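You operate a simulated robot arm through the tools that you are given. There is no shell and no other tool. Be economical: measure what you need, move in short steps, check, and stop when the job is done.

You run a simulated robot arm. Do the job below in one go: nothing can be reset, and whatever is moved stays where it is left.

JOB
Blow the filter core with orange ends clean on SOFT and fit it into the grey housing.
Fine: lid shut for one run; the housing waits in the CLEAN tray; leave the lid open.
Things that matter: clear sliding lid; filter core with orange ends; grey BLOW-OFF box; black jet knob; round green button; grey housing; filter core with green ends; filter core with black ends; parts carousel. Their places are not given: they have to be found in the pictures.

Only the result counts: the job must be done as asked and must still hold three seconds after the hand-in. Knocking over, shifting, dropping, spilling or breaking anything else fails it. Lids that push on must go on centred and level and be pressed home; caps that screw on are set level and turned clockwise until they are tight.

ROBOT AND FRAMES
A 7-joint arm with a two-finger parallel gripper, fixed in place. Base frame: the origin is at the foot of the arm, x ahead of it, y to its left, z up. Lengths are in mm, angles in degrees, forces in N, time in s.
Its first joint turns from -166.0 to 166.0 degrees. Payload 4.4 kg.
The TCP is the grasp point between the finger pads, 23 mm short of the fingertips. In the tool frame z runs along the fingers and y along their closing line. Largest opening 94 mm; finger width 38, thickness 10; the body of the gripper, 54 by 96 mm, starts 39 mm behind the TCP.
Orientation is told as [roll, pitch, yaw] about the base's x, y, z axes, in that order, counted from this pose: with the fingers straight down and closing along the base's y, the tool's x points along the base's -x, its y along +y and its z along -z.

CONTROLS
- The arm moves only by the tool apply_moves. Its argument "moves" is a list that holds one entry, the list of rows, each a list of 7 numbers: the shift along the tool's x, y, z in units of 400 mm (1.0 is 400 mm), then the turn, a rotation vector about the tool's x, y, z in units of 45 degrees (1.0 is 45 degrees), then the closure in counts, from 0 (fully open) to 255 (shut). In form: [[[x, y, z, wx, wy, wz, fingers], ...]]. A call has 1 to 12 rows; each row is the pose to reach, as a shift and turn from the pose commanded when the call began, along the tool's axes at that moment. A call with a number of a shift or a turn outside -1 to 1 is refused whole. Rows are played at 5 a second. More than 50 mm and 8.6 degrees between two rows, or a gripper value outside its range, and nothing of the call is played. A pose out of reach is approached as far as the arm can. The call stops where the force on the tool passes 40 N (or 10 N more than at its start, if that is more) or the arm is blocked; 0.2 s more then pass. The fingers move at their own pace (about 72 mm/s each) and stop on an object; they squeeze with about 39 N. The grip force told is the motor's: it shows also when the fingers shut on nothing. Time passes only in rows, and 0.2 s behind the last, so rows that repeat a pose let the fingers close. It gives the time, the measured TCP pose, the force on the tool (base axes), the opening and the grip force at its end, in the units of the frame above (readings bear some noise), and new pictures: "views" is both (left out), scene, wrist or none.
- Cameras (640 x 400 px; columns grow to the right, rows downward): "scene" is fixed at [48.9, 499.9, 1557.8]; the picture's right is [-0.45, -0.89, 0.00], its down [-0.45, 0.23, -0.86] and it looks along [0.77, -0.39, -0.50] (base axes); focal length 374 px, centre (320, 200). "wrist" rides on the gripper at [-39, 0, -44] in the tool frame; the picture's right is [0.00, -1.00, 0.00], its down [0.97, 0.00, -0.24] and it looks along [0.24, 0.00, 0.97] (tool axes); focal length 218 px, centre (320, 200).
- pixel_to_xyz(camera, pixels): for up to 12 pixels [column, row] of the newest picture of that camera ("zoom" is the newest enlarged one), the place [x, y, z] in the base frame of the surface seen there, good to about 2 mm. No time passes.
- inspect(camera, box): a new picture of the part [left, top, right, bottom] of that camera's present view, enlarged. No time passes.
- hand_in(): hands the job in; it is judged then, once.

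Go step by step. Measure first, check grasps and placings, and put right what went wrong. The budget is 80 turns and 150 pictures, counting those below and the enlarged ones. Unless the task says otherwise, let go and move clear before handing in, and close with one line.

The tools are called after "Emit:" as a command line: name --argument value ..., lists and objects as JSON in quotes. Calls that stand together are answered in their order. apply_moves: Moves the arm, as the interface text tells. Its arguments: {"type":"object","properties":{"moves":{"type":"array","items":{"type":"array","items":{"type":"array","items":{"type":"number"}}}},"views":{"type":"string","enum":["both","scene","wrist","none"]}},"required":["moves"]} The other tools are called the same way: pixel_to_xyz (camera, pixels) gives the place of the surface under pixels of a picture; inspect (camera, box) takes an enlarged picture of a part of a camera's view; hand_in () hands the job in.

At the start:

```text
t: 0.0
position: [792.7, 225.5, 1083.4]
ee_rot: [0.1, 0.0, -0.1]
force: [-0.2, -0.5, -0.2]
finger_gap: 93.8
grip_force: 0.2
```

scene: 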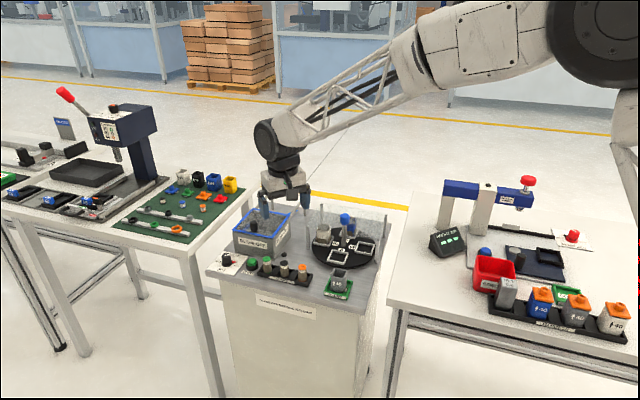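
wrist: 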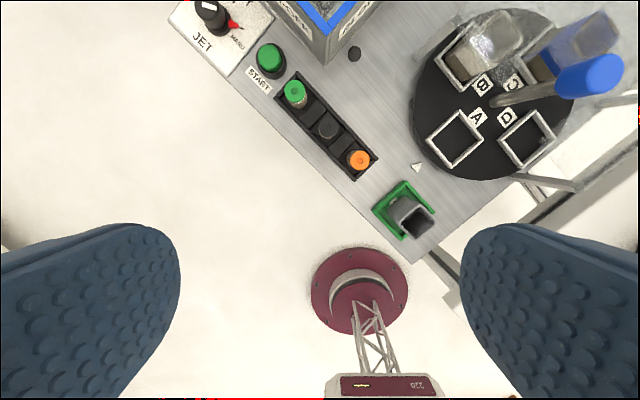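

The middle table holds the blow-off box (scene ~262,230), knob (228,258), button (253,263), three cores (267–303,270), carousel (345,240) and housing (340,280). I'll enlarge these areas first.

Emit:
inspect --camera "scene" --box '[200, 190, 400, 315]'

Emit:
inspect --camera "wrist" --box '[160, 0, 640, 270]'

Emit:
pixel_to_xyz --camera "wrist" --pixels '[[209, 8], [270, 55], [294, 92], [326, 127], [359, 159], [405, 212], [420, 225], [390, 235], [250, 80], [345, 165], [455, 140], [360, 185]]'

```text
3.20 times, centred on (300, 252) of scene
```

zoom: 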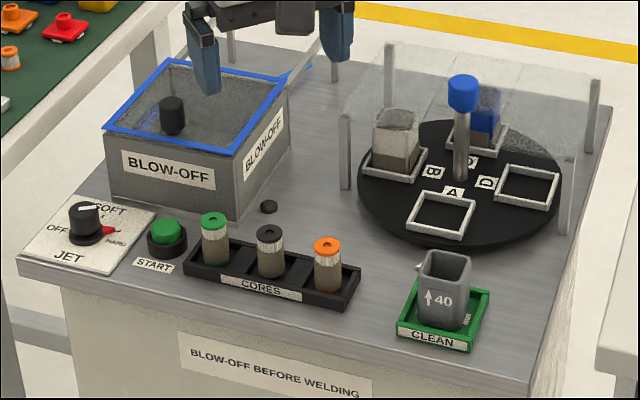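

```text
1.33 times, centred on (400, 135) of wrist
```

zoom: 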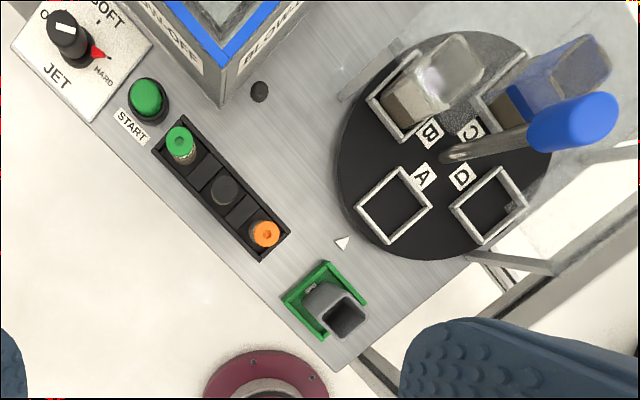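

```text
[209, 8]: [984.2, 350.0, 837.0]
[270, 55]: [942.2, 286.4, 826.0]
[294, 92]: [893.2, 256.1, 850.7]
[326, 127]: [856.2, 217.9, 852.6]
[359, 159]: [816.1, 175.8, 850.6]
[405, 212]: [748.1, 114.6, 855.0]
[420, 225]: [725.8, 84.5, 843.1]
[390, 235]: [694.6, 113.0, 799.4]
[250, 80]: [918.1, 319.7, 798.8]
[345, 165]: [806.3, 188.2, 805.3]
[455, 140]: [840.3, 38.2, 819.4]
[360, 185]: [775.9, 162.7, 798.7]
```

I need a closer look at the box, lid and knob; I measure box points in the scene picture.

Emit:
pixel_to_xyz --camera "scene" --pixels '[[235, 231], [272, 239], [290, 212], [254, 210], [254, 222], [298, 212], [226, 256], [253, 260], [344, 220], [340, 270]]'

Emit:
inspect --camera "scene" --box '[215, 195, 315, 275]'

```text
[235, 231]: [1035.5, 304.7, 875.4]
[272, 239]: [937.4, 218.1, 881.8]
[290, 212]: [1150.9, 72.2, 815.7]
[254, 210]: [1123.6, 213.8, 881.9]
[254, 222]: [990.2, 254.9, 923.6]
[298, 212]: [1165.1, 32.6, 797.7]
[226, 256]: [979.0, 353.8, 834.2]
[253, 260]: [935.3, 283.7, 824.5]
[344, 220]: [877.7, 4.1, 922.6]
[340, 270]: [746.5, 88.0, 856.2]
```

```text
5.00 times, centred on (265, 235) of scene
```

zoom: 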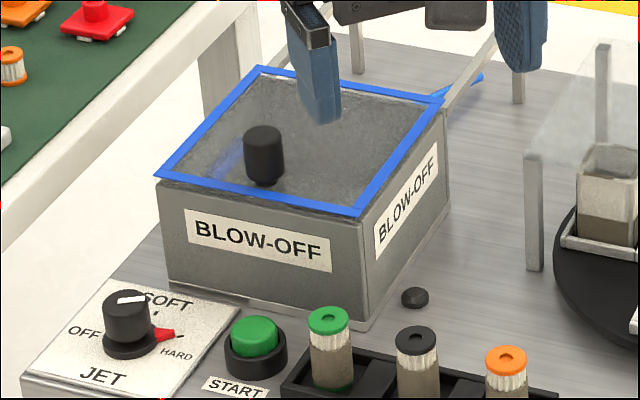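

The lid (blue rim) looks shut with a black handle at zoom (263,150); the jet knob's pointer is unclear. I move closer and tilt outward to see from above.

Emit:
apply_moves --moves '[[[-0.08, 0.0, 0, 0, -0.15, 0, 0], [-0.16, 0.02, 0, 0, -0.3, 0, 0], [-0.24, 0.04, 0, 0, -0.45, 0, 0], [-0.32, 0.06, 0, 0, -0.45, 0, 0]]]'

```text
t: 1.0
position: [920.7, 247.7, 1085.5]
ee_rot: [0.1, -20.2, 0.1]
force: [0.3, 0.2, 1.4]
finger_gap: 94.0
grip_force: 0.0
```

scene: 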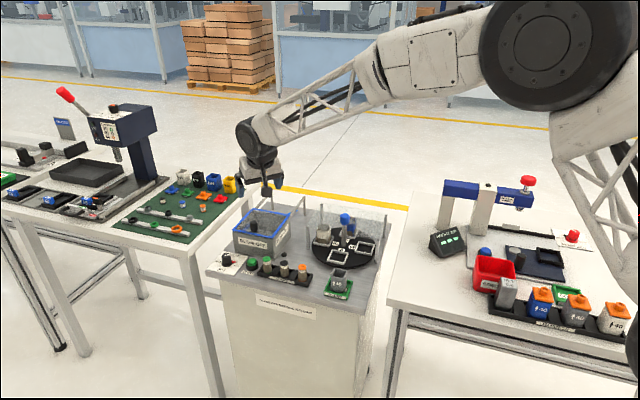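
wrist: 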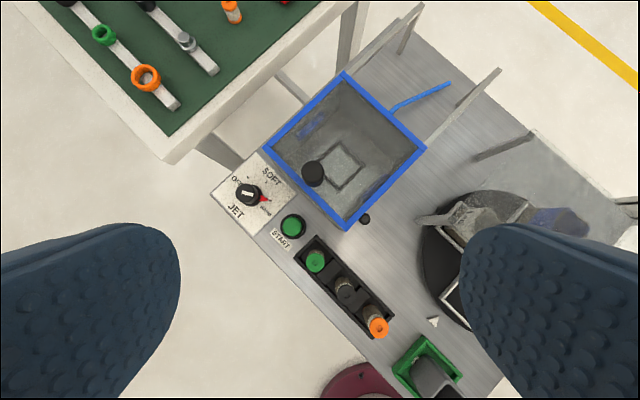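

Emit:
inspect --camera "wrist" --box '[200, 20, 500, 260]'

Emit:
inspect --camera "wrist" --box '[200, 140, 320, 240]'

Emit:
pixel_to_xyz --camera "wrist" --pixels '[[345, 74], [268, 150], [346, 228], [423, 149], [311, 172], [342, 168], [248, 194], [264, 198], [293, 226], [317, 260], [345, 290], [377, 327]]'

```text
1.67 times, centred on (350, 140) of wrist
```

zoom: 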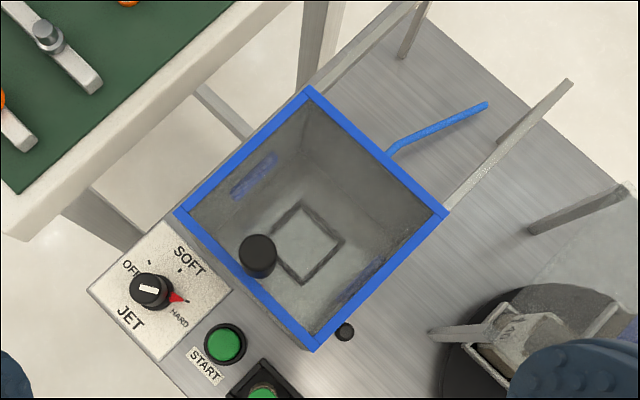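

```text
4.00 times, centred on (260, 190) of wrist
```

zoom: 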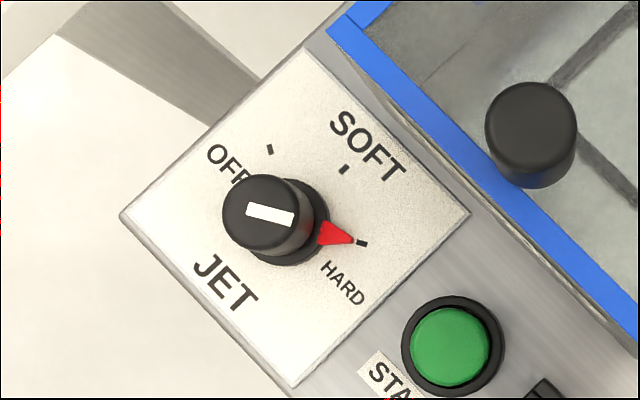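

```text
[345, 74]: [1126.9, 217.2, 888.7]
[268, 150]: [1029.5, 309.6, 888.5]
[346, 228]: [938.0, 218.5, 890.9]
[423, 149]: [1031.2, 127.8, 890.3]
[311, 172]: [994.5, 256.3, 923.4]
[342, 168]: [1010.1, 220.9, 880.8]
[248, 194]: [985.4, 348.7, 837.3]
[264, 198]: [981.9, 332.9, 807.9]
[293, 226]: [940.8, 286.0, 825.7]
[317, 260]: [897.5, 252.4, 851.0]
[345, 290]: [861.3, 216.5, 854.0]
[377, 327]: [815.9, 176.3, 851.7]
```

Red pointer is on HARD (tick −105°, SOFT at −45° in base), so the knob must turn about +60° counter-clockwise; lid is shut and slides back along (0.7,−0.7). I go first above the knob (985,349), tilted outward because it's ~1045 mm out.

Emit:
apply_moves --moves '[[[0.0016, 0.042, 0.08, 0.0157, -0.018, 0.038, 108], [0.0032, 0.084, 0.16, 0.0313, -0.036, 0.075, 108], [0.005, 0.126, 0.245, 0.047, -0.0535, 0.113, 108], [0.0063, 0.168, 0.326, 0.0627, -0.071, 0.15, 108], [0.008, 0.21, 0.41, 0.078, -0.089, 0.19, 108], [0.0095, 0.2525, 0.489, 0.094, -0.107, 0.226, 108], [0.0095, 0.2525, 0.489, 0.094, -0.107, 0.226, 108]]]'

```text
t: 2.6
position: [983.8, 350.5, 900.1]
ee_rot: [0.1, -25.1, -11.0]
force: [-1.1, 0.4, -0.1]
finger_gap: 54.3
grip_force: 0.0
```

scene: 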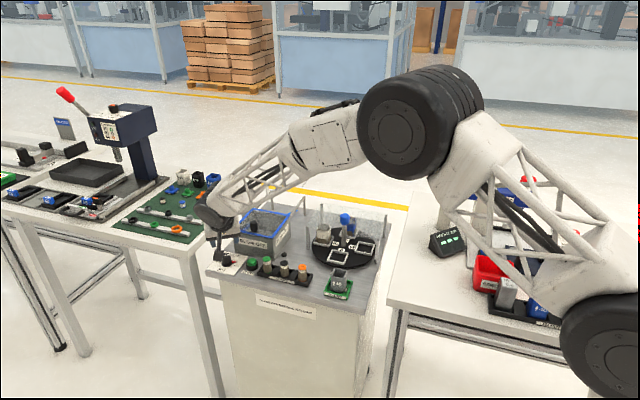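
wrist: 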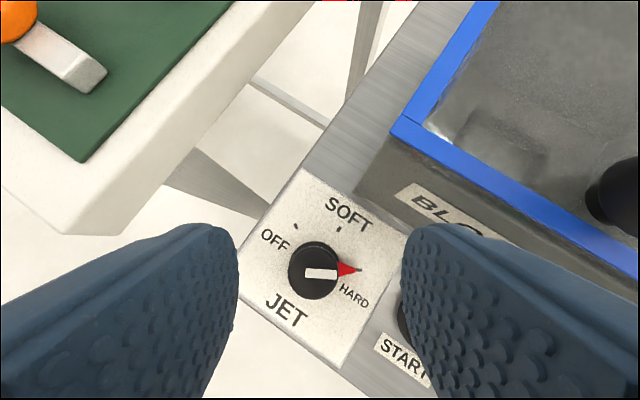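

Hover pose reached well. I measure the knob's centre in this closer view.

Emit:
pixel_to_xyz --camera "wrist" --pixels '[[316, 273], [292, 272], [338, 276], [314, 245], [318, 297], [361, 270], [339, 230], [295, 226]]'

Emit:
inspect --camera "wrist" --box '[240, 170, 420, 370]'

```text
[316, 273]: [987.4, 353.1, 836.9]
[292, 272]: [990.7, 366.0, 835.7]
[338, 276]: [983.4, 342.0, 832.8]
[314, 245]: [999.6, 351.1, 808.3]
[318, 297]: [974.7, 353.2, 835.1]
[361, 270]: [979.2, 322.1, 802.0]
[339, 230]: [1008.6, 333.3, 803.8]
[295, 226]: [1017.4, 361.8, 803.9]
```

```text
2.00 times, centred on (330, 270) of wrist
```

zoom: 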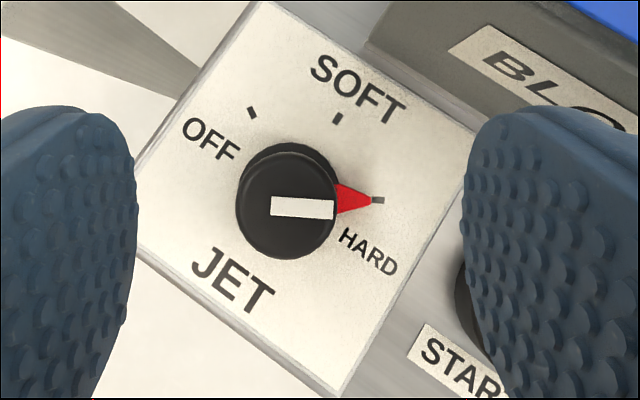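

Knob axis is at about (987,352.5), top 837; ticks confirm 60° spacing. I descend and grip it.

Emit:
apply_moves --moves '[[[0.027, 0.0064, 0.066, 0, 0, 0, 108], [0.054, 0.0064, 0.132, 0, 0, 0, 108], [0.054, 0.0064, 0.132, 0, 0, 0, 255], [0.054, 0.0064, 0.132, 0, 0, 0, 255], [0.054, 0.0064, 0.132, 0, 0, 0, 255]]]' --views "wrist"

```text
t: 3.8
position: [986.7, 353.9, 842.4]
ee_rot: [0.1, -25.1, -10.9]
force: [10.8, 36.2, -3.3]
finger_gap: 27.7
grip_force: 45.3
```

wrist: 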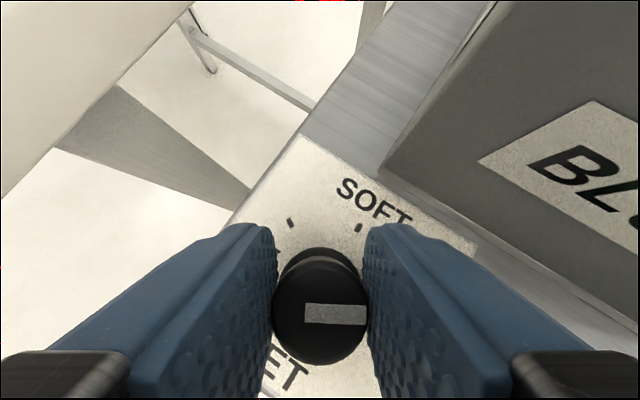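

Gripped (gap 27.7), with ~37 N sideways meaning I'm ~1.3 mm off; I relieve that, then turn 45° about the vertical.

Emit:
apply_moves --moves '[[[0, 0.0015, 0, 0, 0, 0, 255], [0, 0.003, 0, 0, 0, 0, 255], [0, 0.003, 0, -0.0707, 0, -0.151, 255], [0, 0.003, 0, -0.1413, 0, -0.302, 255], [0, 0.003, 0, -0.212, 0, -0.453, 255], [0, 0.003, 0, -0.283, 0, -0.604, 255], [0, 0.003, 0, -0.353, 0, -0.755, 255], [0, 0.003, 0, -0.424, 0, -0.9056, 255]]]' --views "wrist"

```text
t: 4.9
position: [988.3, 352.1, 842.7]
ee_rot: [0.1, -25.2, 5.1]
force: [-3.0, 9.0, 1.0]
finger_gap: 27.8
grip_force: 44.7
stopped in row 5: the force on the tool passed its limit (the readings are from after the stop); the commanded pose is now the measured one
```

wrist: 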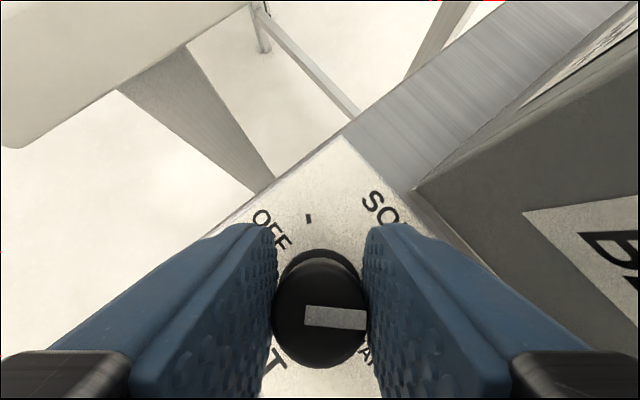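

The knob turned with the fingers by 16° before a force stop; forces are now small, so I continue the turn from here.

Emit:
apply_moves --moves '[[[0, 0, 0, -0.06, 0, -0.129, 255], [0, 0, 0, -0.121, 0, -0.258, 255], [0, 0, 0, -0.181, 0, -0.387, 255], [0, 0, 0, -0.242, 0, -0.516, 255], [0, 0, 0, -0.302, 0, -0.645, 255], [0, 0, 0, -0.362, 0, -0.774, 255], [0, 0, 0, -0.415, 0, -0.886, 255]]]' --views "wrist"

```text
t: 5.8
position: [988.5, 354.8, 843.7]
ee_rot: [0.0, -25.0, 27.3]
force: [4.0, 11.6, -3.4]
finger_gap: 27.6
grip_force: 45.5
stopped in row 4: the force on the tool passed its limit (the readings are from after the stop); the commanded pose is now the measured one
```

wrist: 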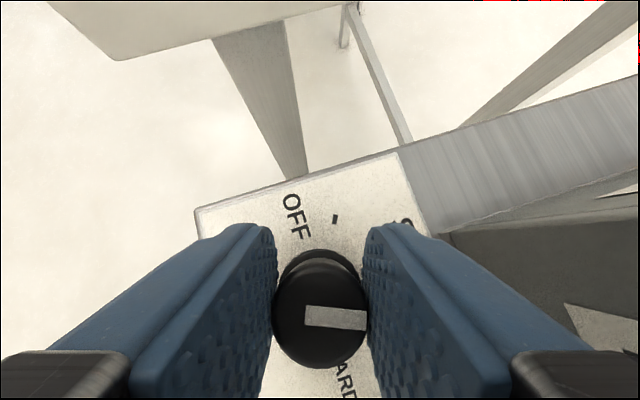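

Turned 38° so far (yaw 27.3); 22° remain, continuing.

Emit:
apply_moves --moves '[[[0, 0, 0, -0.06, 0, -0.129, 255], [0, 0, 0, -0.121, 0, -0.258, 255], [0, 0, 0, -0.164, 0, -0.351, 255], [0, 0, 0, -0.207, 0, -0.443, 255]]]' --views "wrist"

```text
t: 6.8
position: [988.3, 356.5, 843.9]
ee_rot: [0.1, -25.1, 49.6]
force: [-13.7, 33.3, 1.7]
finger_gap: 27.4
grip_force: 44.4
```

wrist: 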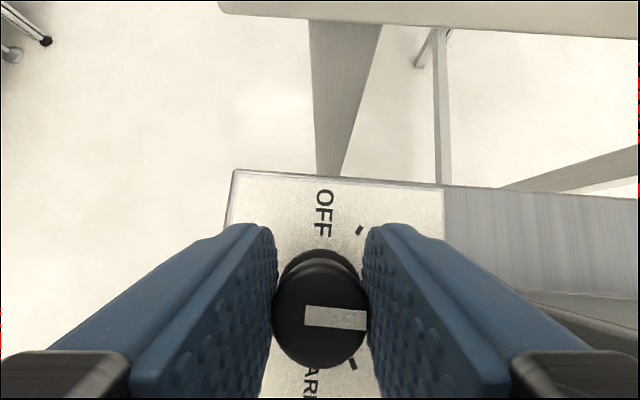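

Total turn is 60.5°. I open, back out along the tool axis and check the pointer.

Emit:
apply_moves --moves '[[[0, 0, 0, 0, 0, 0, 108], [0, 0, 0, 0, 0, 0, 108], [0, 0, -0.1, 0, 0, 0, 108], [0, 0, -0.2, 0, 0, 0, 108], [0, 0, -0.25, 0, 0, 0, 108]]]' --views "wrist"

Emit:
inspect --camera "wrist" --box '[220, 160, 420, 360]'

```text
t: 8.0
position: [959.5, 324.4, 932.0]
ee_rot: [0.1, -25.1, 49.2]
force: [-0.6, -0.5, -0.3]
finger_gap: 54.3
grip_force: 0.0
```

wrist: 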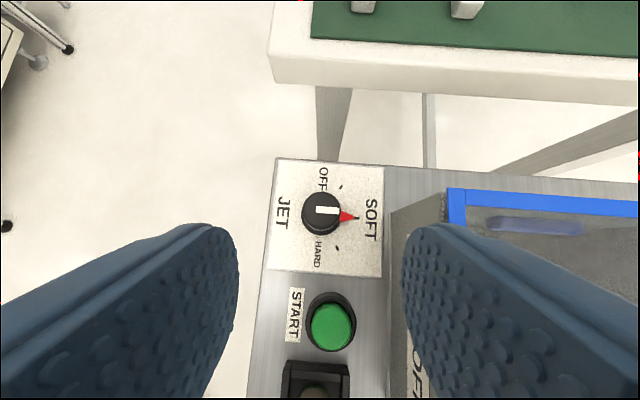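

```text
2.00 times, centred on (320, 260) of wrist
```

zoom: 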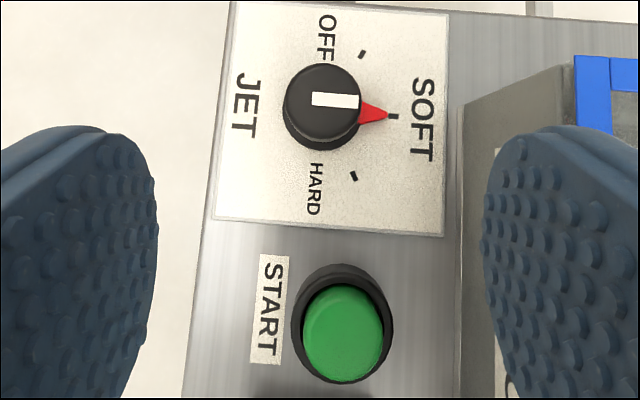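

Pointer is exactly on the SOFT tick. Next I go over the lid handle (994.5,256.3, top 923), with the closing line along the slide direction so the open fingers can cage it.

Emit:
apply_moves --moves '[[[-0.0455, 0, -0.097, 0, 0, 0, 146], [-0.02, -0.08, -0.115, 0.02, -0.05, 0.04, 146], [0.0193, -0.177, -0.128, 0.043, -0.109, 0.083, 146], [0.0193, -0.177, -0.128, 0.043, -0.109, 0.083, 146]]]' --views "both"

```text
t: 9.0
position: [996.3, 254.4, 977.5]
ee_rot: [0.1, -30.1, 45.0]
force: [-0.8, -0.7, -0.9]
finger_gap: 40.0
grip_force: 0.0
```

scene: 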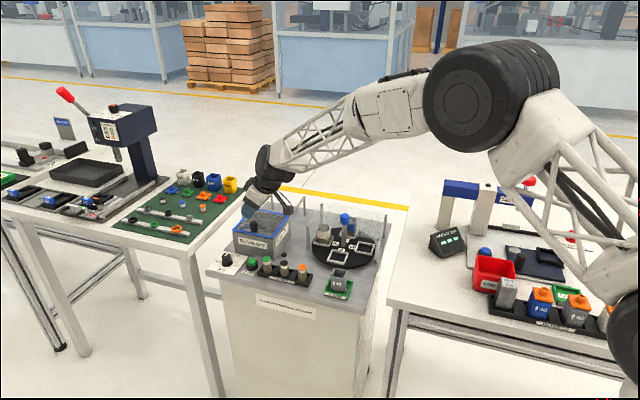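
wrist: 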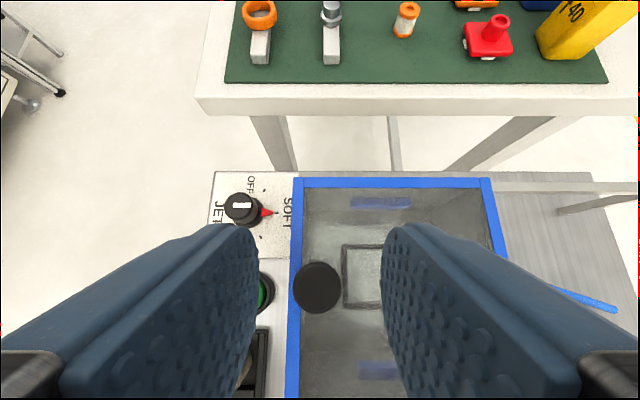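

Handle (317,287) is between the fingers; I descend to cage it and start dragging along −y of the tool (the slide direction).

Emit:
apply_moves --moves '[[[0.032, 0.007, 0.056, 0, 0, 0, 146], [0.064, 0.007, 0.112, 0, 0, 0, 146], [0.064, -0.013, 0.112, 0, 0, 0, 146], [0.064, -0.043, 0.112, 0, 0, 0, 146], [0.064, -0.073, 0.112, 0, 0, 0, 146], [0.064, -0.103, 0.112, 0, 0, 0, 146]]]' --views "both"

```text
t: 10.4
position: [1024.1, 226.8, 923.9]
ee_rot: [0.0, -30.1, 45.1]
force: [1.1, -0.3, 0.3]
finger_gap: 40.2
grip_force: 0.6
```

scene: 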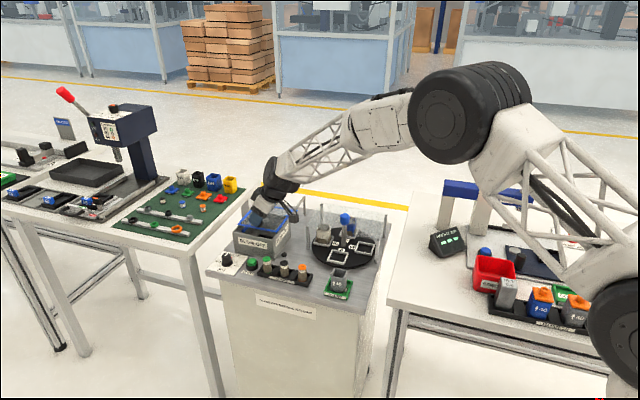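
wrist: 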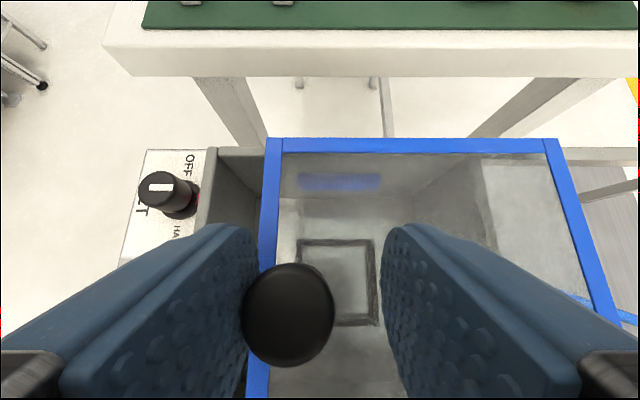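

The lid is sliding with almost no force. Continuing the drag.

Emit:
apply_moves --moves '[[[0, -0.035, 0, 0, 0, 0, 146], [0, -0.07, 0, 0, 0, 0, 146], [0, -0.105, 0, 0, 0, 0, 146], [0, -0.14, 0, 0, 0, 0, 146], [0, -0.175, 0, 0, 0, 0, 146], [0, -0.21, 0, 0, 0, 0, 146], [0, -0.235, 0, 0, 0, 0, 146]]]' --views "both"

```text
t: 12.0
position: [1093.8, 159.6, 924.1]
ee_rot: [0.1, -30.0, 45.1]
force: [0.0, 0.3, -0.1]
finger_gap: 40.3
grip_force: 0.1
```

scene: 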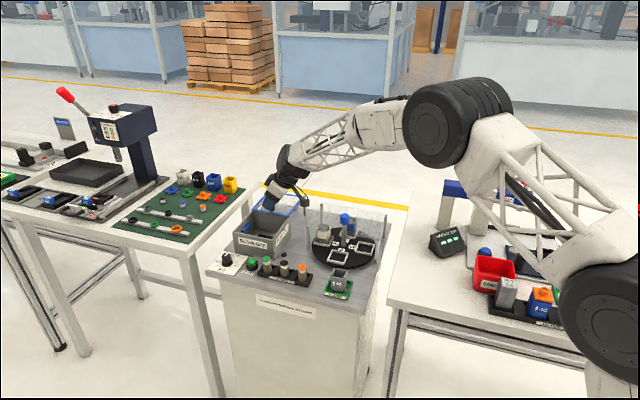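
wrist: 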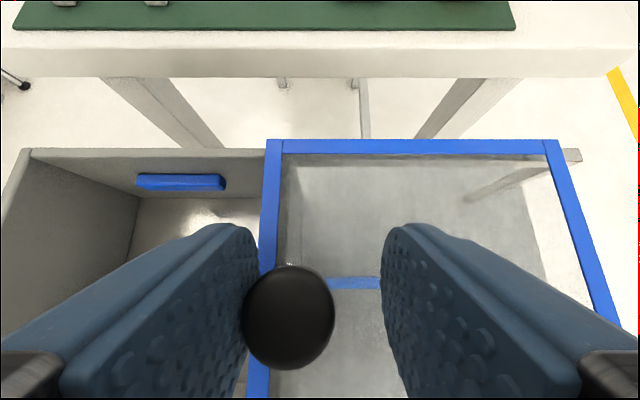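

The box is mostly open (~110 mm). I ease the lid a few mm more to see whether a stop is near.

Emit:
apply_moves --moves '[[[0, -0.006, 0, 0, 0, 0, 146], [0, -0.012, 0, 0, 0, 0, 146], [0, -0.018, 0, 0, 0, 0, 146], [0, -0.024, 0, 0, 0, 0, 146]]]' --views "none"

```text
t: 13.0
position: [1098.2, 153.4, 924.9]
ee_rot: [0.0, -30.0, 45.1]
force: [-0.1, 0.7, -0.6]
finger_gap: 40.3
grip_force: 0.4
```

Lid moves freely and is well open; I retreat upward and look into the box.

Emit:
apply_moves --moves '[[[0, 0, -0.1, 0, 0, 0, 146], [0, 0.02, -0.2, 0, 0, 0, 146], [0, 0.1, -0.3, 0, 0, 0.12, 146], [0, 0.18, -0.35, 0.07, 0.1, 0.28, 146], [0.02, 0.2, -0.4, 0.14, 0.2, 0.44, 146], [0.04, 0.2, -0.45, 0.24, 0.27, 0.6, 146], [0.04, 0.2, -0.45, 0.28, 0.27, 0.68, 146]]]' --views "both"

```text
refused: row 3 steps farther than a row can; nothing moved
```

The step was slightly too long; I shorten it.

Emit:
apply_moves --moves '[[[0, 0, -0.1, 0, 0, 0, 146], [0, 0.02, -0.2, 0, 0, 0, 146], [0, 0.08, -0.28, 0, 0, 0.12, 146], [0, 0.14, -0.35, 0.07, 0.1, 0.25, 146], [0.02, 0.19, -0.4, 0.14, 0.2, 0.37, 146], [0.04, 0.2, -0.45, 0.2, 0.27, 0.5, 146], [0.04, 0.2, -0.45, 0.25, 0.27, 0.62, 146]]]' --views "both"

```text
t: 14.6
position: [969.1, 136.9, 1073.0]
ee_rot: [1.0, -17.2, 14.7]
force: [0.1, 0.3, 0.8]
finger_gap: 40.2
grip_force: 0.1
```

scene: 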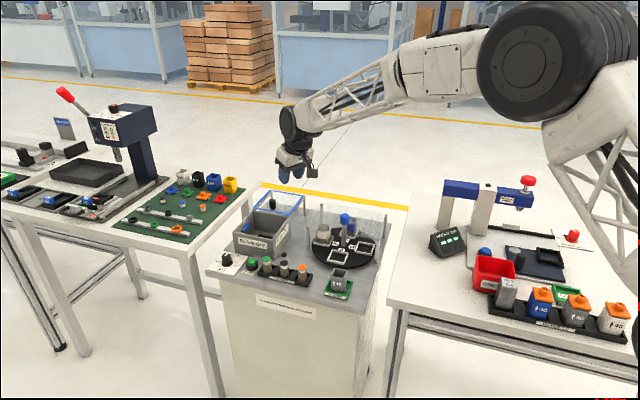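
wrist: 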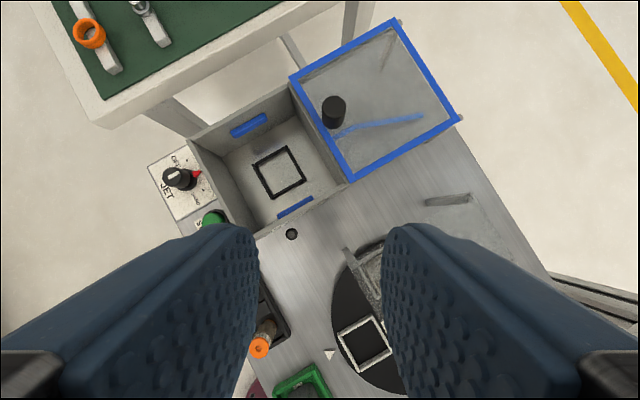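

The lid is fully clear of the box. The seat is the dark square frame at (280,172); I measure it and the blue nozzles.

Emit:
inspect --camera "wrist" --box '[180, 70, 370, 250]'

Emit:
pixel_to_xyz --camera "wrist" --pixels '[[281, 172], [255, 165], [290, 148], [305, 181], [271, 198], [190, 140], [290, 88], [258, 238], [348, 180], [292, 234], [248, 124], [296, 206]]'

```text
2.22 times, centred on (275, 160) of wrist
```

zoom: 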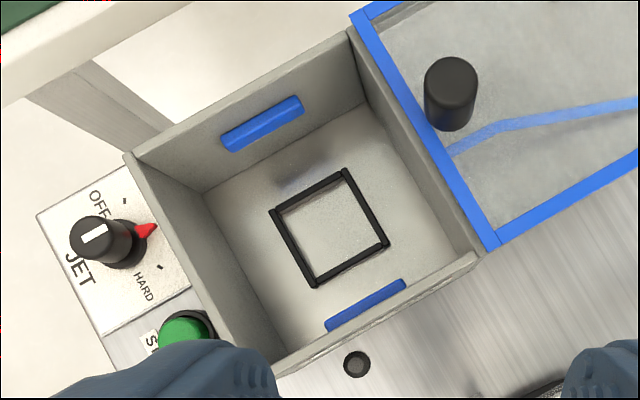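

```text
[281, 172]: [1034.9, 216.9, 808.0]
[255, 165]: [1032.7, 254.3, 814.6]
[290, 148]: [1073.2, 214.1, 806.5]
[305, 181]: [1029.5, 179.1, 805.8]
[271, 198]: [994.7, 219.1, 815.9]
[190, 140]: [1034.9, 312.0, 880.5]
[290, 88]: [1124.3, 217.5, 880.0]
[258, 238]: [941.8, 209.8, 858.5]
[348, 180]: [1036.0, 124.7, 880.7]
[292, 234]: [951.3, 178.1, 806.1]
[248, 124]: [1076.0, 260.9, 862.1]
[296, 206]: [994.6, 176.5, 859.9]
```

Seat centre is (1034,217), floor ~807. Now to hover over the orange core (816,176,851) with the orientation I'll also use in the box (yaw 45, tilt 25).

Emit:
apply_moves --moves '[[[0.0836, 0.0383, 0.0369, -0.0486, -0.0346, -0.126, 130], [0.1672, 0.0766, 0.0738, -0.0972, -0.0692, -0.252, 130], [0.2508, 0.1149, 0.1107, -0.1458, -0.1038, -0.377, 130], [0.3344, 0.1532, 0.1476, -0.194, -0.1384, -0.503, 130], [0.418, 0.1915, 0.1845, -0.243, -0.173, -0.629, 130], [0.418, 0.1915, 0.1845, -0.243, -0.173, -0.629, 130]]]' --views "wrist"

Emit:
inspect --camera "wrist" --box '[220, 150, 420, 350]'

```text
t: 16.0
position: [816.1, 175.2, 953.4]
ee_rot: [0.8, -25.9, 45.1]
force: [-0.6, -0.5, -0.2]
finger_gap: 46.1
grip_force: 0.0
```

wrist: 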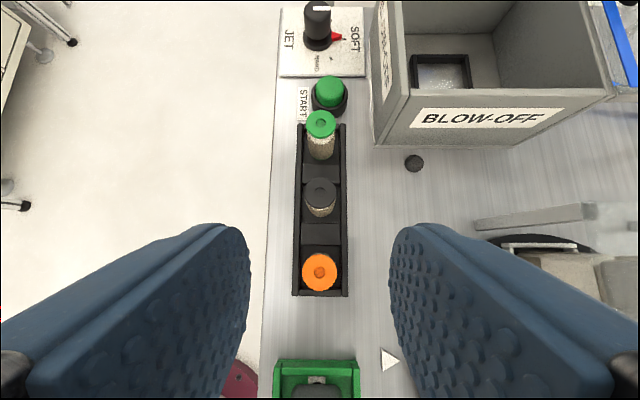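

```text
2.00 times, centred on (320, 250) of wrist
```

zoom: 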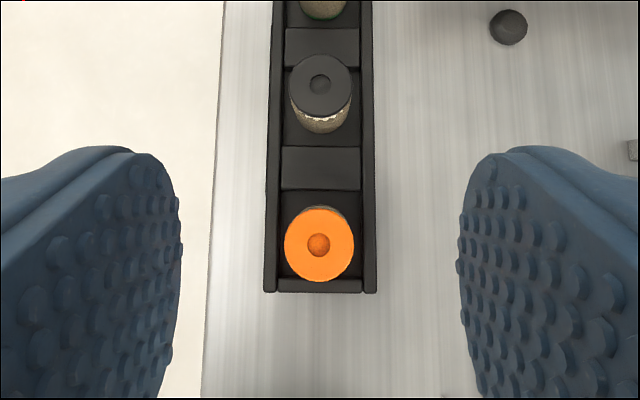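

Emit:
pixel_to_xyz --camera "wrist" --pixels '[[319, 271], [302, 271], [336, 271], [319, 254], [319, 289], [298, 230], [343, 230], [320, 242], [320, 195]]'

```text
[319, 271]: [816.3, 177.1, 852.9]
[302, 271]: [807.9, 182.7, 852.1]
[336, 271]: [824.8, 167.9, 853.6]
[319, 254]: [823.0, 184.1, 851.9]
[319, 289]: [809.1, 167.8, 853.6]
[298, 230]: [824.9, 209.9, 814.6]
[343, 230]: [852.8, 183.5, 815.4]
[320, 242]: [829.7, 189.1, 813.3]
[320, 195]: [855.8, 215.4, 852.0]
```

Core centre (816.3,175.7), top 852, tray walls 815. I descend and grip it.

Emit:
apply_moves --moves '[[[0.035, 0.0005, 0.073, 0.018, 0, 0, 130], [0.07, 0.0005, 0.146, 0.018, 0, 0, 130], [0.105, 0.0005, 0.2195, 0.018, 0, 0, 130], [0.105, 0.0005, 0.2195, 0.018, 0, 0, 255], [0.105, 0.0005, 0.2195, 0.018, 0, 0, 255], [0.105, 0.0005, 0.2195, 0.018, 0, 0, 255]]]' --views "wrist"

```text
t: 17.4
position: [816.1, 175.6, 856.9]
ee_rot: [0.0, -25.9, 45.2]
force: [0.5, 0.5, 1.2]
finger_gap: 21.8
grip_force: 39.1
```

wrist: 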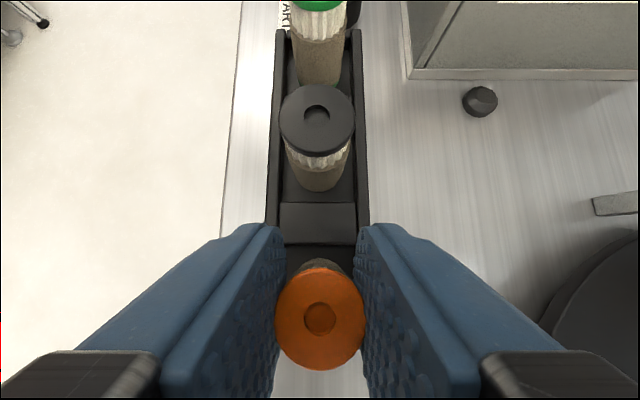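

The core is gripped (21.8 mm). I lift it and carry it above the seat.

Emit:
apply_moves --moves '[[[-0.052, 0, -0.107, 0, 0, 0, 255], [-0.104, 0, -0.214, 0, 0, 0, 255], [-0.1862, -0.0629, -0.174, 0, 0, 0, 255], [-0.2684, -0.1258, -0.1341, 0, 0, 0, 255], [-0.3506, -0.1887, -0.0941, 0, 0, 0, 255], [-0.4328, -0.2516, -0.0542, 0, 0, 0, 255], [-0.515, -0.3145, -0.0142, 0, 0, 0, 255], [-0.515, -0.3145, -0.0142, 0, 0, 0, 255]]]' --views "both"

```text
t: 19.2
position: [1033.1, 216.1, 949.7]
ee_rot: [0.0, -25.8, 45.1]
force: [0.6, 0.2, 0.6]
finger_gap: 21.9
grip_force: 39.0
```

scene: 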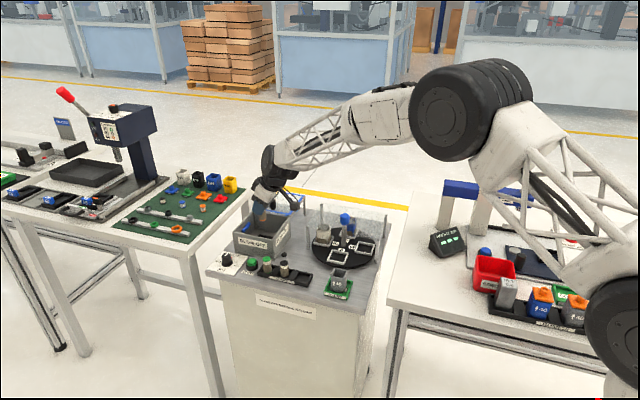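
wrist: 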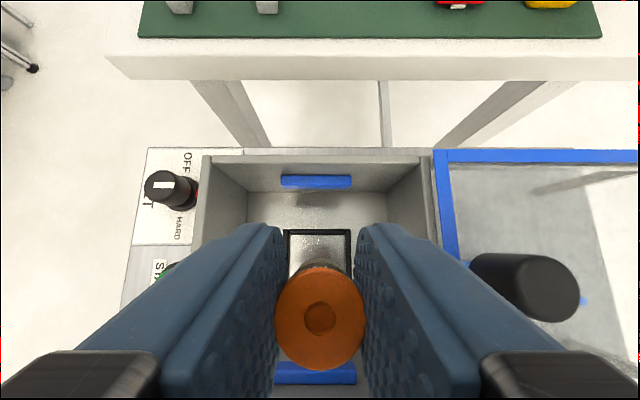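

Core is over the seat, handle clear on the right. I lower to the same height as in the tray and check contact before release.

Emit:
apply_moves --moves '[[[0.024, 0, 0.0515, 0, 0, 0, 255], [0.048, 0, 0.103, 0, 0, 0, 255], [0.072, 0, 0.1545, 0, 0, 0, 255], [0.096, 0, 0.206, 0, 0, 0, 255], [0.096, 0, 0.206, 0, 0, 0, 255]]]' --views "both"

```text
t: 20.4
position: [1033.3, 217.7, 859.6]
ee_rot: [0.0, -25.8, 45.1]
force: [0.3, 0.7, -0.1]
finger_gap: 21.9
grip_force: 38.9
```

scene: 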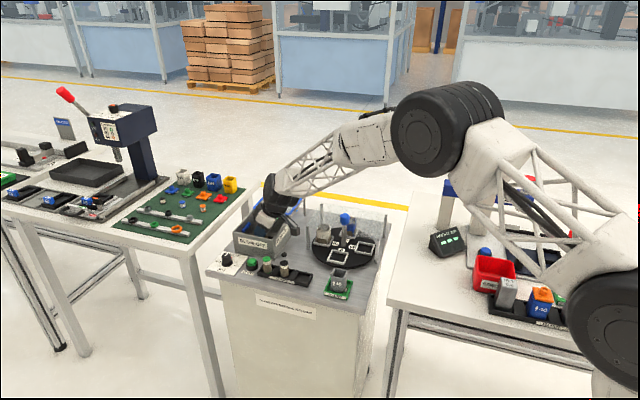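
wrist: 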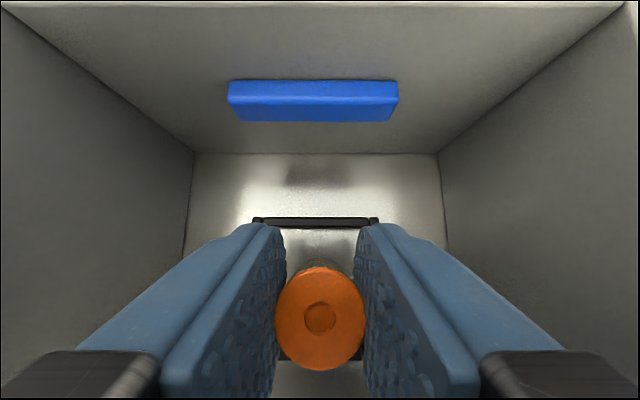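

No contact yet at 859.6; I lower in 1 mm steps until it touches.

Emit:
apply_moves --moves '[[[0.0011, 0, 0.00225, 0, 0, 0, 255], [0.0022, 0, 0.0045, 0, 0, 0, 255], [0.0033, 0, 0.00675, 0, 0, 0, 255], [0.0044, 0, 0.009, 0, 0, 0, 255], [0.0044, 0, 0.009, 0, 0, 0, 255]]]' --views "none"

```text
t: 21.6
position: [1034.9, 218.4, 859.5]
ee_rot: [-0.1, -25.9, 45.1]
force: [0.3, -1.0, 22.3]
finger_gap: 21.7
grip_force: 39.4
```

Contact felt (22 N). I relieve it a little, open and retreat straight up.

Emit:
apply_moves --moves '[[[-0.003, 0, -0.006, 0, 0, 0, 255], [-0.003, 0, -0.006, 0, 0, 0, 170], [-0.003, 0, -0.006, 0, 0, 0, 150], [-0.003, 0, -0.006, 0, 0, 0, 150], [-0.045, 0, -0.09, 0, 0, 0, 150], [-0.09, 0, -0.18, 0, 0, 0, 150], [-0.135, 0, -0.285, 0, 0, 0, 150]]]' --views "both"

```text
t: 23.2
position: [1033.0, 217.5, 979.8]
ee_rot: [0.0, -25.7, 45.0]
force: [-1.5, -0.7, -1.6]
finger_gap: 38.5
grip_force: 0.0
```

scene: 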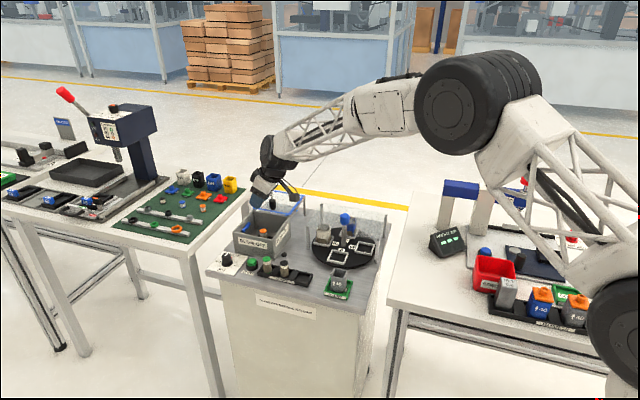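
wrist: 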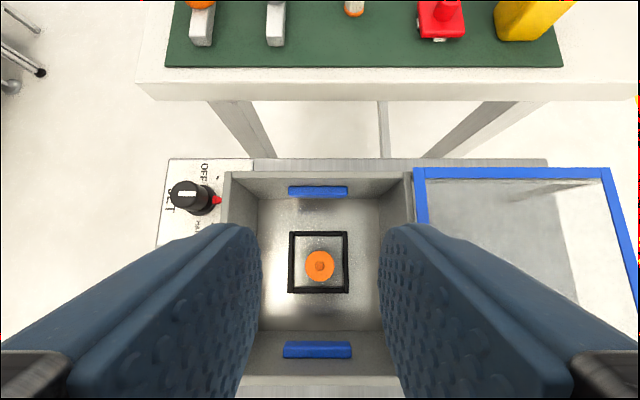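

The core stands in the seat at (320,266). Now back to the lid handle, hovering first.

Emit:
apply_moves --moves '[[[0, -0.1, 0.002, 0, -0.05, 0, 146], [0.0005, -0.2085, 0.005, 0, -0.096, 0, 146], [0.0005, -0.2085, 0.005, 0, -0.096, 0, 146]]]' --views "wrist"

Emit:
pixel_to_xyz --camera "wrist" --pixels '[[318, 285], [300, 285], [336, 285]]'

```text
t: 24.0
position: [1093.4, 157.0, 980.1]
ee_rot: [0.0, -30.1, 45.2]
force: [0.0, -0.6, -0.5]
finger_gap: 40.1
grip_force: 0.1
```

wrist: 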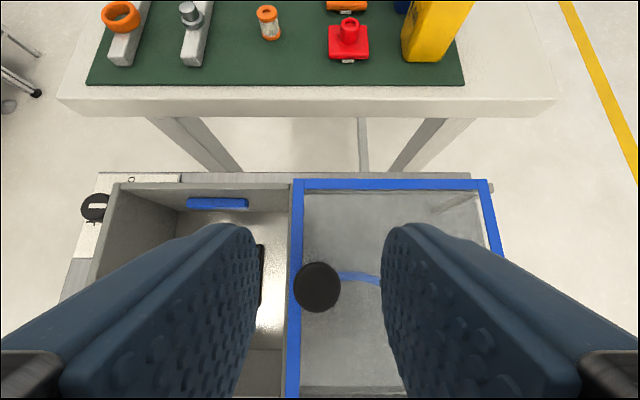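

```text
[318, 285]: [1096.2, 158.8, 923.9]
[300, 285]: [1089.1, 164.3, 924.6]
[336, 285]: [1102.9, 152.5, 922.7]
```

Handle at (1096,159), nicely between the fingers. Descend and pull the lid shut.

Emit:
apply_moves --moves '[[[0.031, -0.002, 0.0615, 0, 0, 0, 146], [0.062, -0.002, 0.123, 0, 0, 0, 146], [0.062, 0.02, 0.123, 0, 0, 0, 146], [0.062, 0.055, 0.123, 0, 0, 0, 146], [0.062, 0.09, 0.123, 0, 0, 0, 146], [0.062, 0.125, 0.123, 0, 0, 0, 146], [0.062, 0.16, 0.123, 0, 0, 0, 146], [0.062, 0.195, 0.123, 0, 0, 0, 146], [0.062, 0.23, 0.123, 0, 0, 0, 146], [0.062, 0.265, 0.123, 0, 0, 0, 146], [0.062, 0.3, 0.123, 0, 0, 0, 146], [0.062, 0.33, 0.123, 0, 0, 0, 146]]]' --views "both"

```text
t: 26.6
position: [1001.1, 255.2, 926.0]
ee_rot: [-0.1, -30.1, 45.0]
force: [-0.4, -0.9, -0.3]
finger_gap: 40.3
grip_force: 0.3
```

scene: 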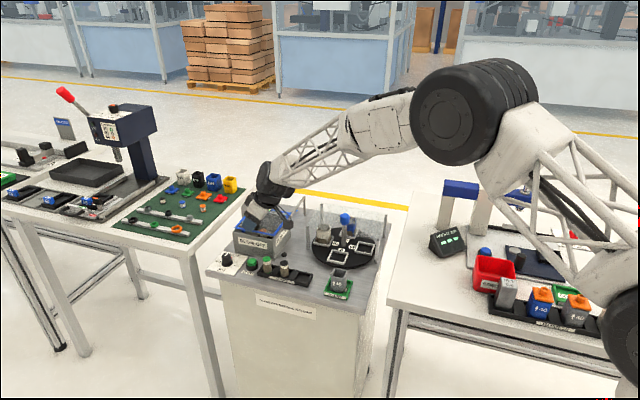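
wrist: 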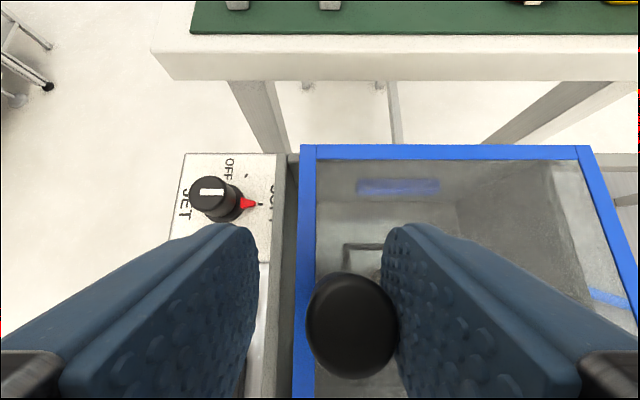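

About 12–15 mm remain; I close it in small steps to the stop.

Emit:
apply_moves --moves '[[[0, 0.008, 0, 0, 0, 0, 146], [0, 0.016, 0, 0, 0, 0, 146], [0, 0.024, 0, 0, 0, 0, 146], [0, 0.03, 0, 0, 0, 0, 146], [0, 0.036, 0, 0, 0, 0, 146], [0, 0.042, 0, 0, 0, 0, 146]]]' --views "wrist"

```text
t: 28.0
position: [989.8, 266.0, 926.2]
ee_rot: [0.1, -30.1, 45.1]
force: [12.1, -7.1, -3.6]
finger_gap: 46.1
grip_force: 7.3
```

wrist: 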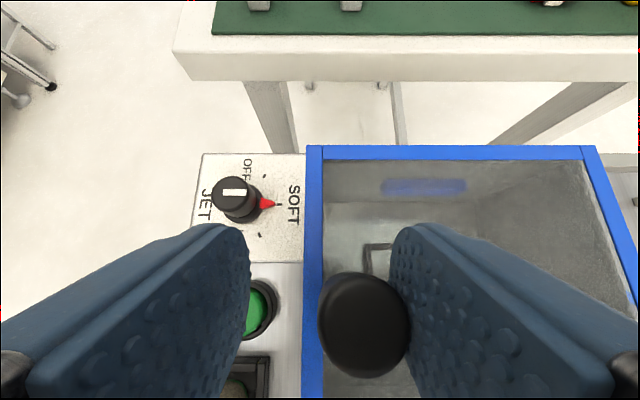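

The lid is at its stop (fingers forced open a bit, 14 N), flush at the blue rim. I back off, rise, and start turning toward a pose for pressing START with closed fingers.

Emit:
apply_moves --moves '[[[0, -0.013, 0, 0, 0, 0, 146], [0, -0.025, 0, 0, 0, 0, 146], [-0.047, -0.025, -0.081, 0, 0, 0, 146], [-0.094, -0.025, -0.1625, 0, 0, 0, 146], [-0.087, -0.002, -0.167, 0.083, 0, 0.144, 255], [-0.08, 0.021, -0.171, 0.167, 0, 0.289, 255], [-0.073, 0.044, -0.175, 0.25, 0, 0.433, 255], [-0.066, 0.067, -0.179, 0.333, 0, 0.577, 255], [-0.058, 0.09, -0.183, 0.417, 0, 0.722, 255], [-0.051, 0.112, -0.1875, 0.5, 0, 0.866, 255]]]' --views "scene"

```text
t: 30.2
position: [944.4, 284.6, 1000.1]
ee_rot: [-0.1, -30.1, 0.2]
force: [0.5, -0.5, -0.7]
finger_gap: 0.0
grip_force: 38.6
```

scene: 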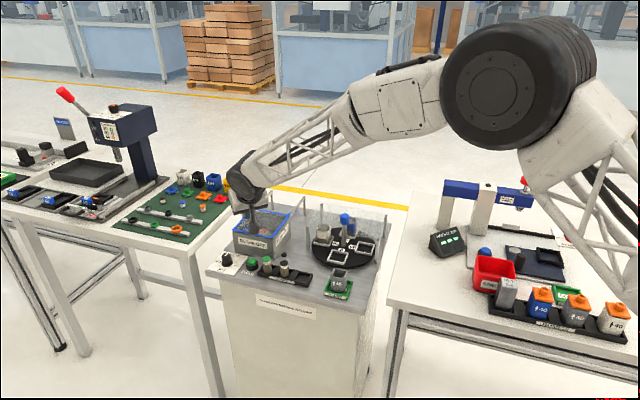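

Now the remaining 45° and descend to ~100 mm lower over the button.

Emit:
apply_moves --moves '[[[0, 0, 0, 0.083, 0, 0.144, 255], [0, 0, 0, 0.167, 0, 0.289, 255], [0, 0, 0, 0.25, 0, 0.433, 255], [0, 0, 0, 0.333, 0, 0.577, 255], [0, 0, 0, 0.417, 0, 0.722, 255], [0, 0, 0, 0.5, 0, 0.866, 255], [0.06, 0, 0.104, 0.5, 0, 0.866, 255], [0.125, 0, 0.2165, 0.5, 0, 0.866, 255], [0.125, 0, 0.2165, 0.5, 0, 0.866, 255]]]' --views "both"

```text
refused: row 8 steps farther than a row can; nothing moved
```

Emit:
apply_moves --moves '[[[0, 0, 0, 0.083, 0, 0.144, 255], [0, 0, 0, 0.167, 0, 0.289, 255], [0, 0, 0, 0.25, 0, 0.433, 255], [0, 0, 0, 0.333, 0, 0.577, 255], [0, 0, 0, 0.417, 0, 0.722, 255], [0, 0, 0, 0.5, 0, 0.866, 255], [0.06, 0, 0.104, 0.5, 0, 0.866, 255], [0.12, 0, 0.208, 0.5, 0, 0.866, 255], [0.12, 0, 0.208, 0.5, 0, 0.866, 255]]]' --views "both"

```text
t: 32.2
position: [943.6, 283.7, 904.4]
ee_rot: [0.2, -30.0, -45.0]
force: [0.2, 0.7, 0.4]
finger_gap: 0.0
grip_force: 38.8
```

scene: 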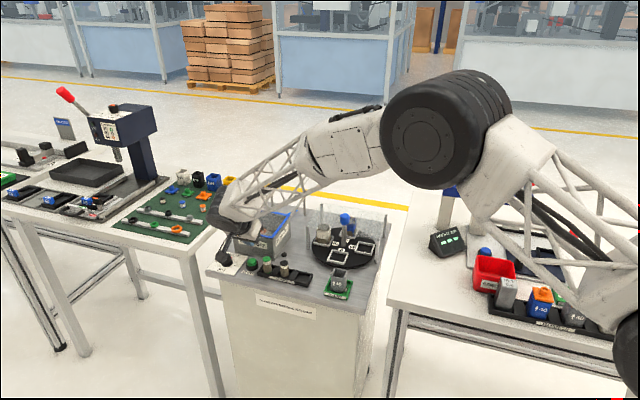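
wrist: 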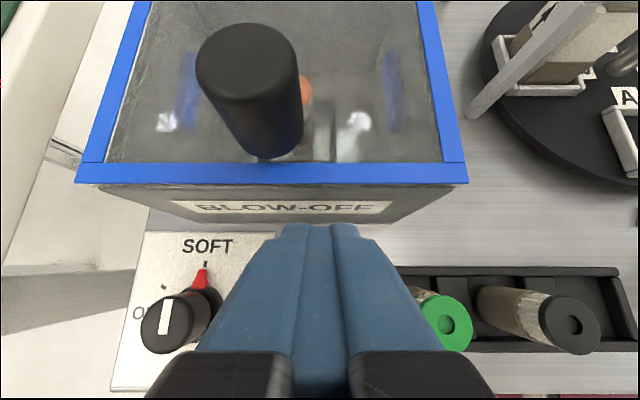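

The lid is shut with the core inside, tips closed above START. I descend and press in small steps.

Emit:
apply_moves --moves '[[[0.0275, 0, 0.0477, 0, 0, 0, 255], [0.055, 0, 0.0953, 0, 0, 0, 255], [0.0588, 0, 0.1018, 0, 0, 0, 255], [0.0625, 0, 0.1083, 0, 0, 0, 255], [0.0663, 0, 0.1148, 0, 0, 0, 255], [0.07, 0, 0.1212, 0, 0, 0, 255], [0.0738, 0, 0.1278, 0, 0, 0, 255]]]' --views "both"

```text
t: 33.8
position: [945.3, 285.3, 846.9]
ee_rot: [0.1, -30.0, -45.0]
force: [-5.3, -0.8, 15.7]
finger_gap: 0.0
grip_force: 38.9
```

scene: 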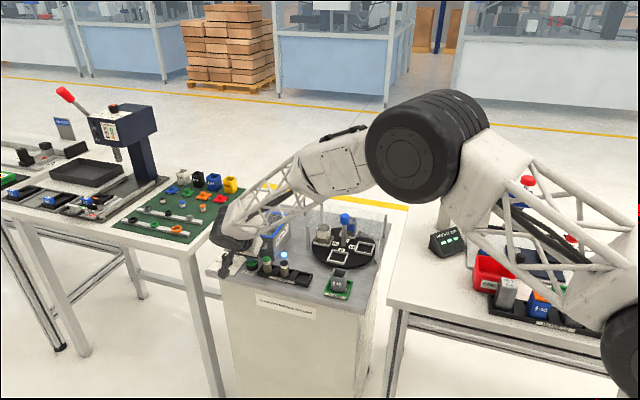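
wrist: 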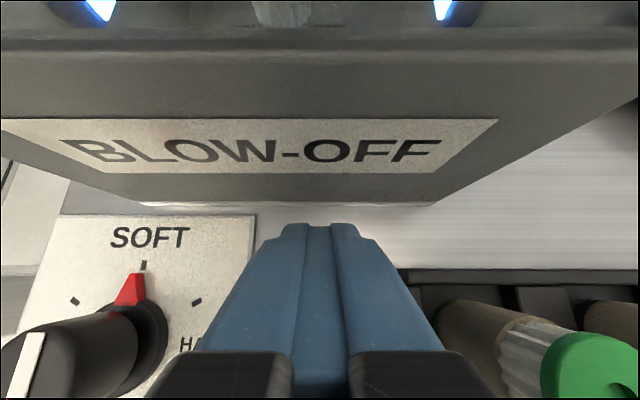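

The blue lamp (scene 284,255) and the jets came on: the run has started. I lift off and wait.

Emit:
apply_moves --moves '[[[-0.0625, 0, -0.1083, 0, 0, 0, 255], [-0.115, 0, -0.2, 0, 0, 0, 255], [-0.115, 0, -0.2, 0, 0, 0, 255], [-0.115, 0, -0.2, 0, 0, 0, 255], [-0.115, 0, -0.2, 0, 0, 0, 255], [-0.115, 0, -0.2, 0, 0, 0, 255], [-0.115, 0, -0.2, 0, 0, 0, 255], [-0.115, 0, -0.2, 0, 0, 0, 255], [-0.115, 0, -0.2, 0, 0, 0, 255], [-0.115, 0, -0.2, 0, 0, 0, 255]]]' --views "both"

```text
t: 36.0
position: [944.9, 282.9, 935.5]
ee_rot: [0.2, -30.0, -45.0]
force: [0.7, -0.7, 1.1]
finger_gap: 0.3
grip_force: 38.6
```

scene: 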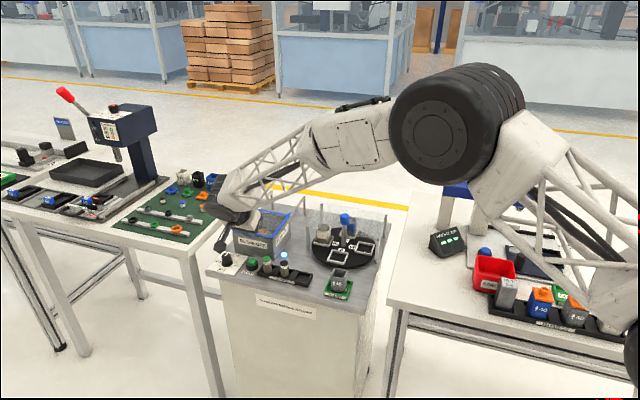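
wrist: 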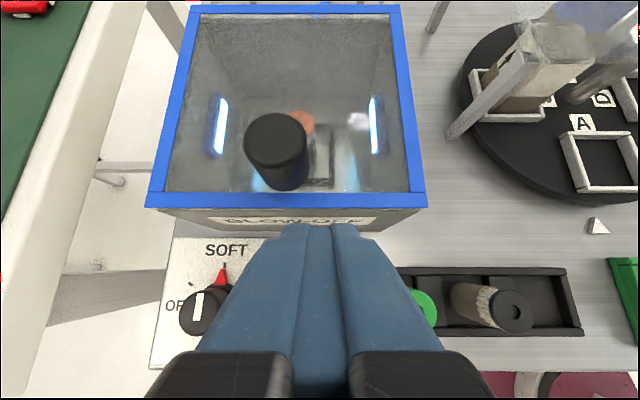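

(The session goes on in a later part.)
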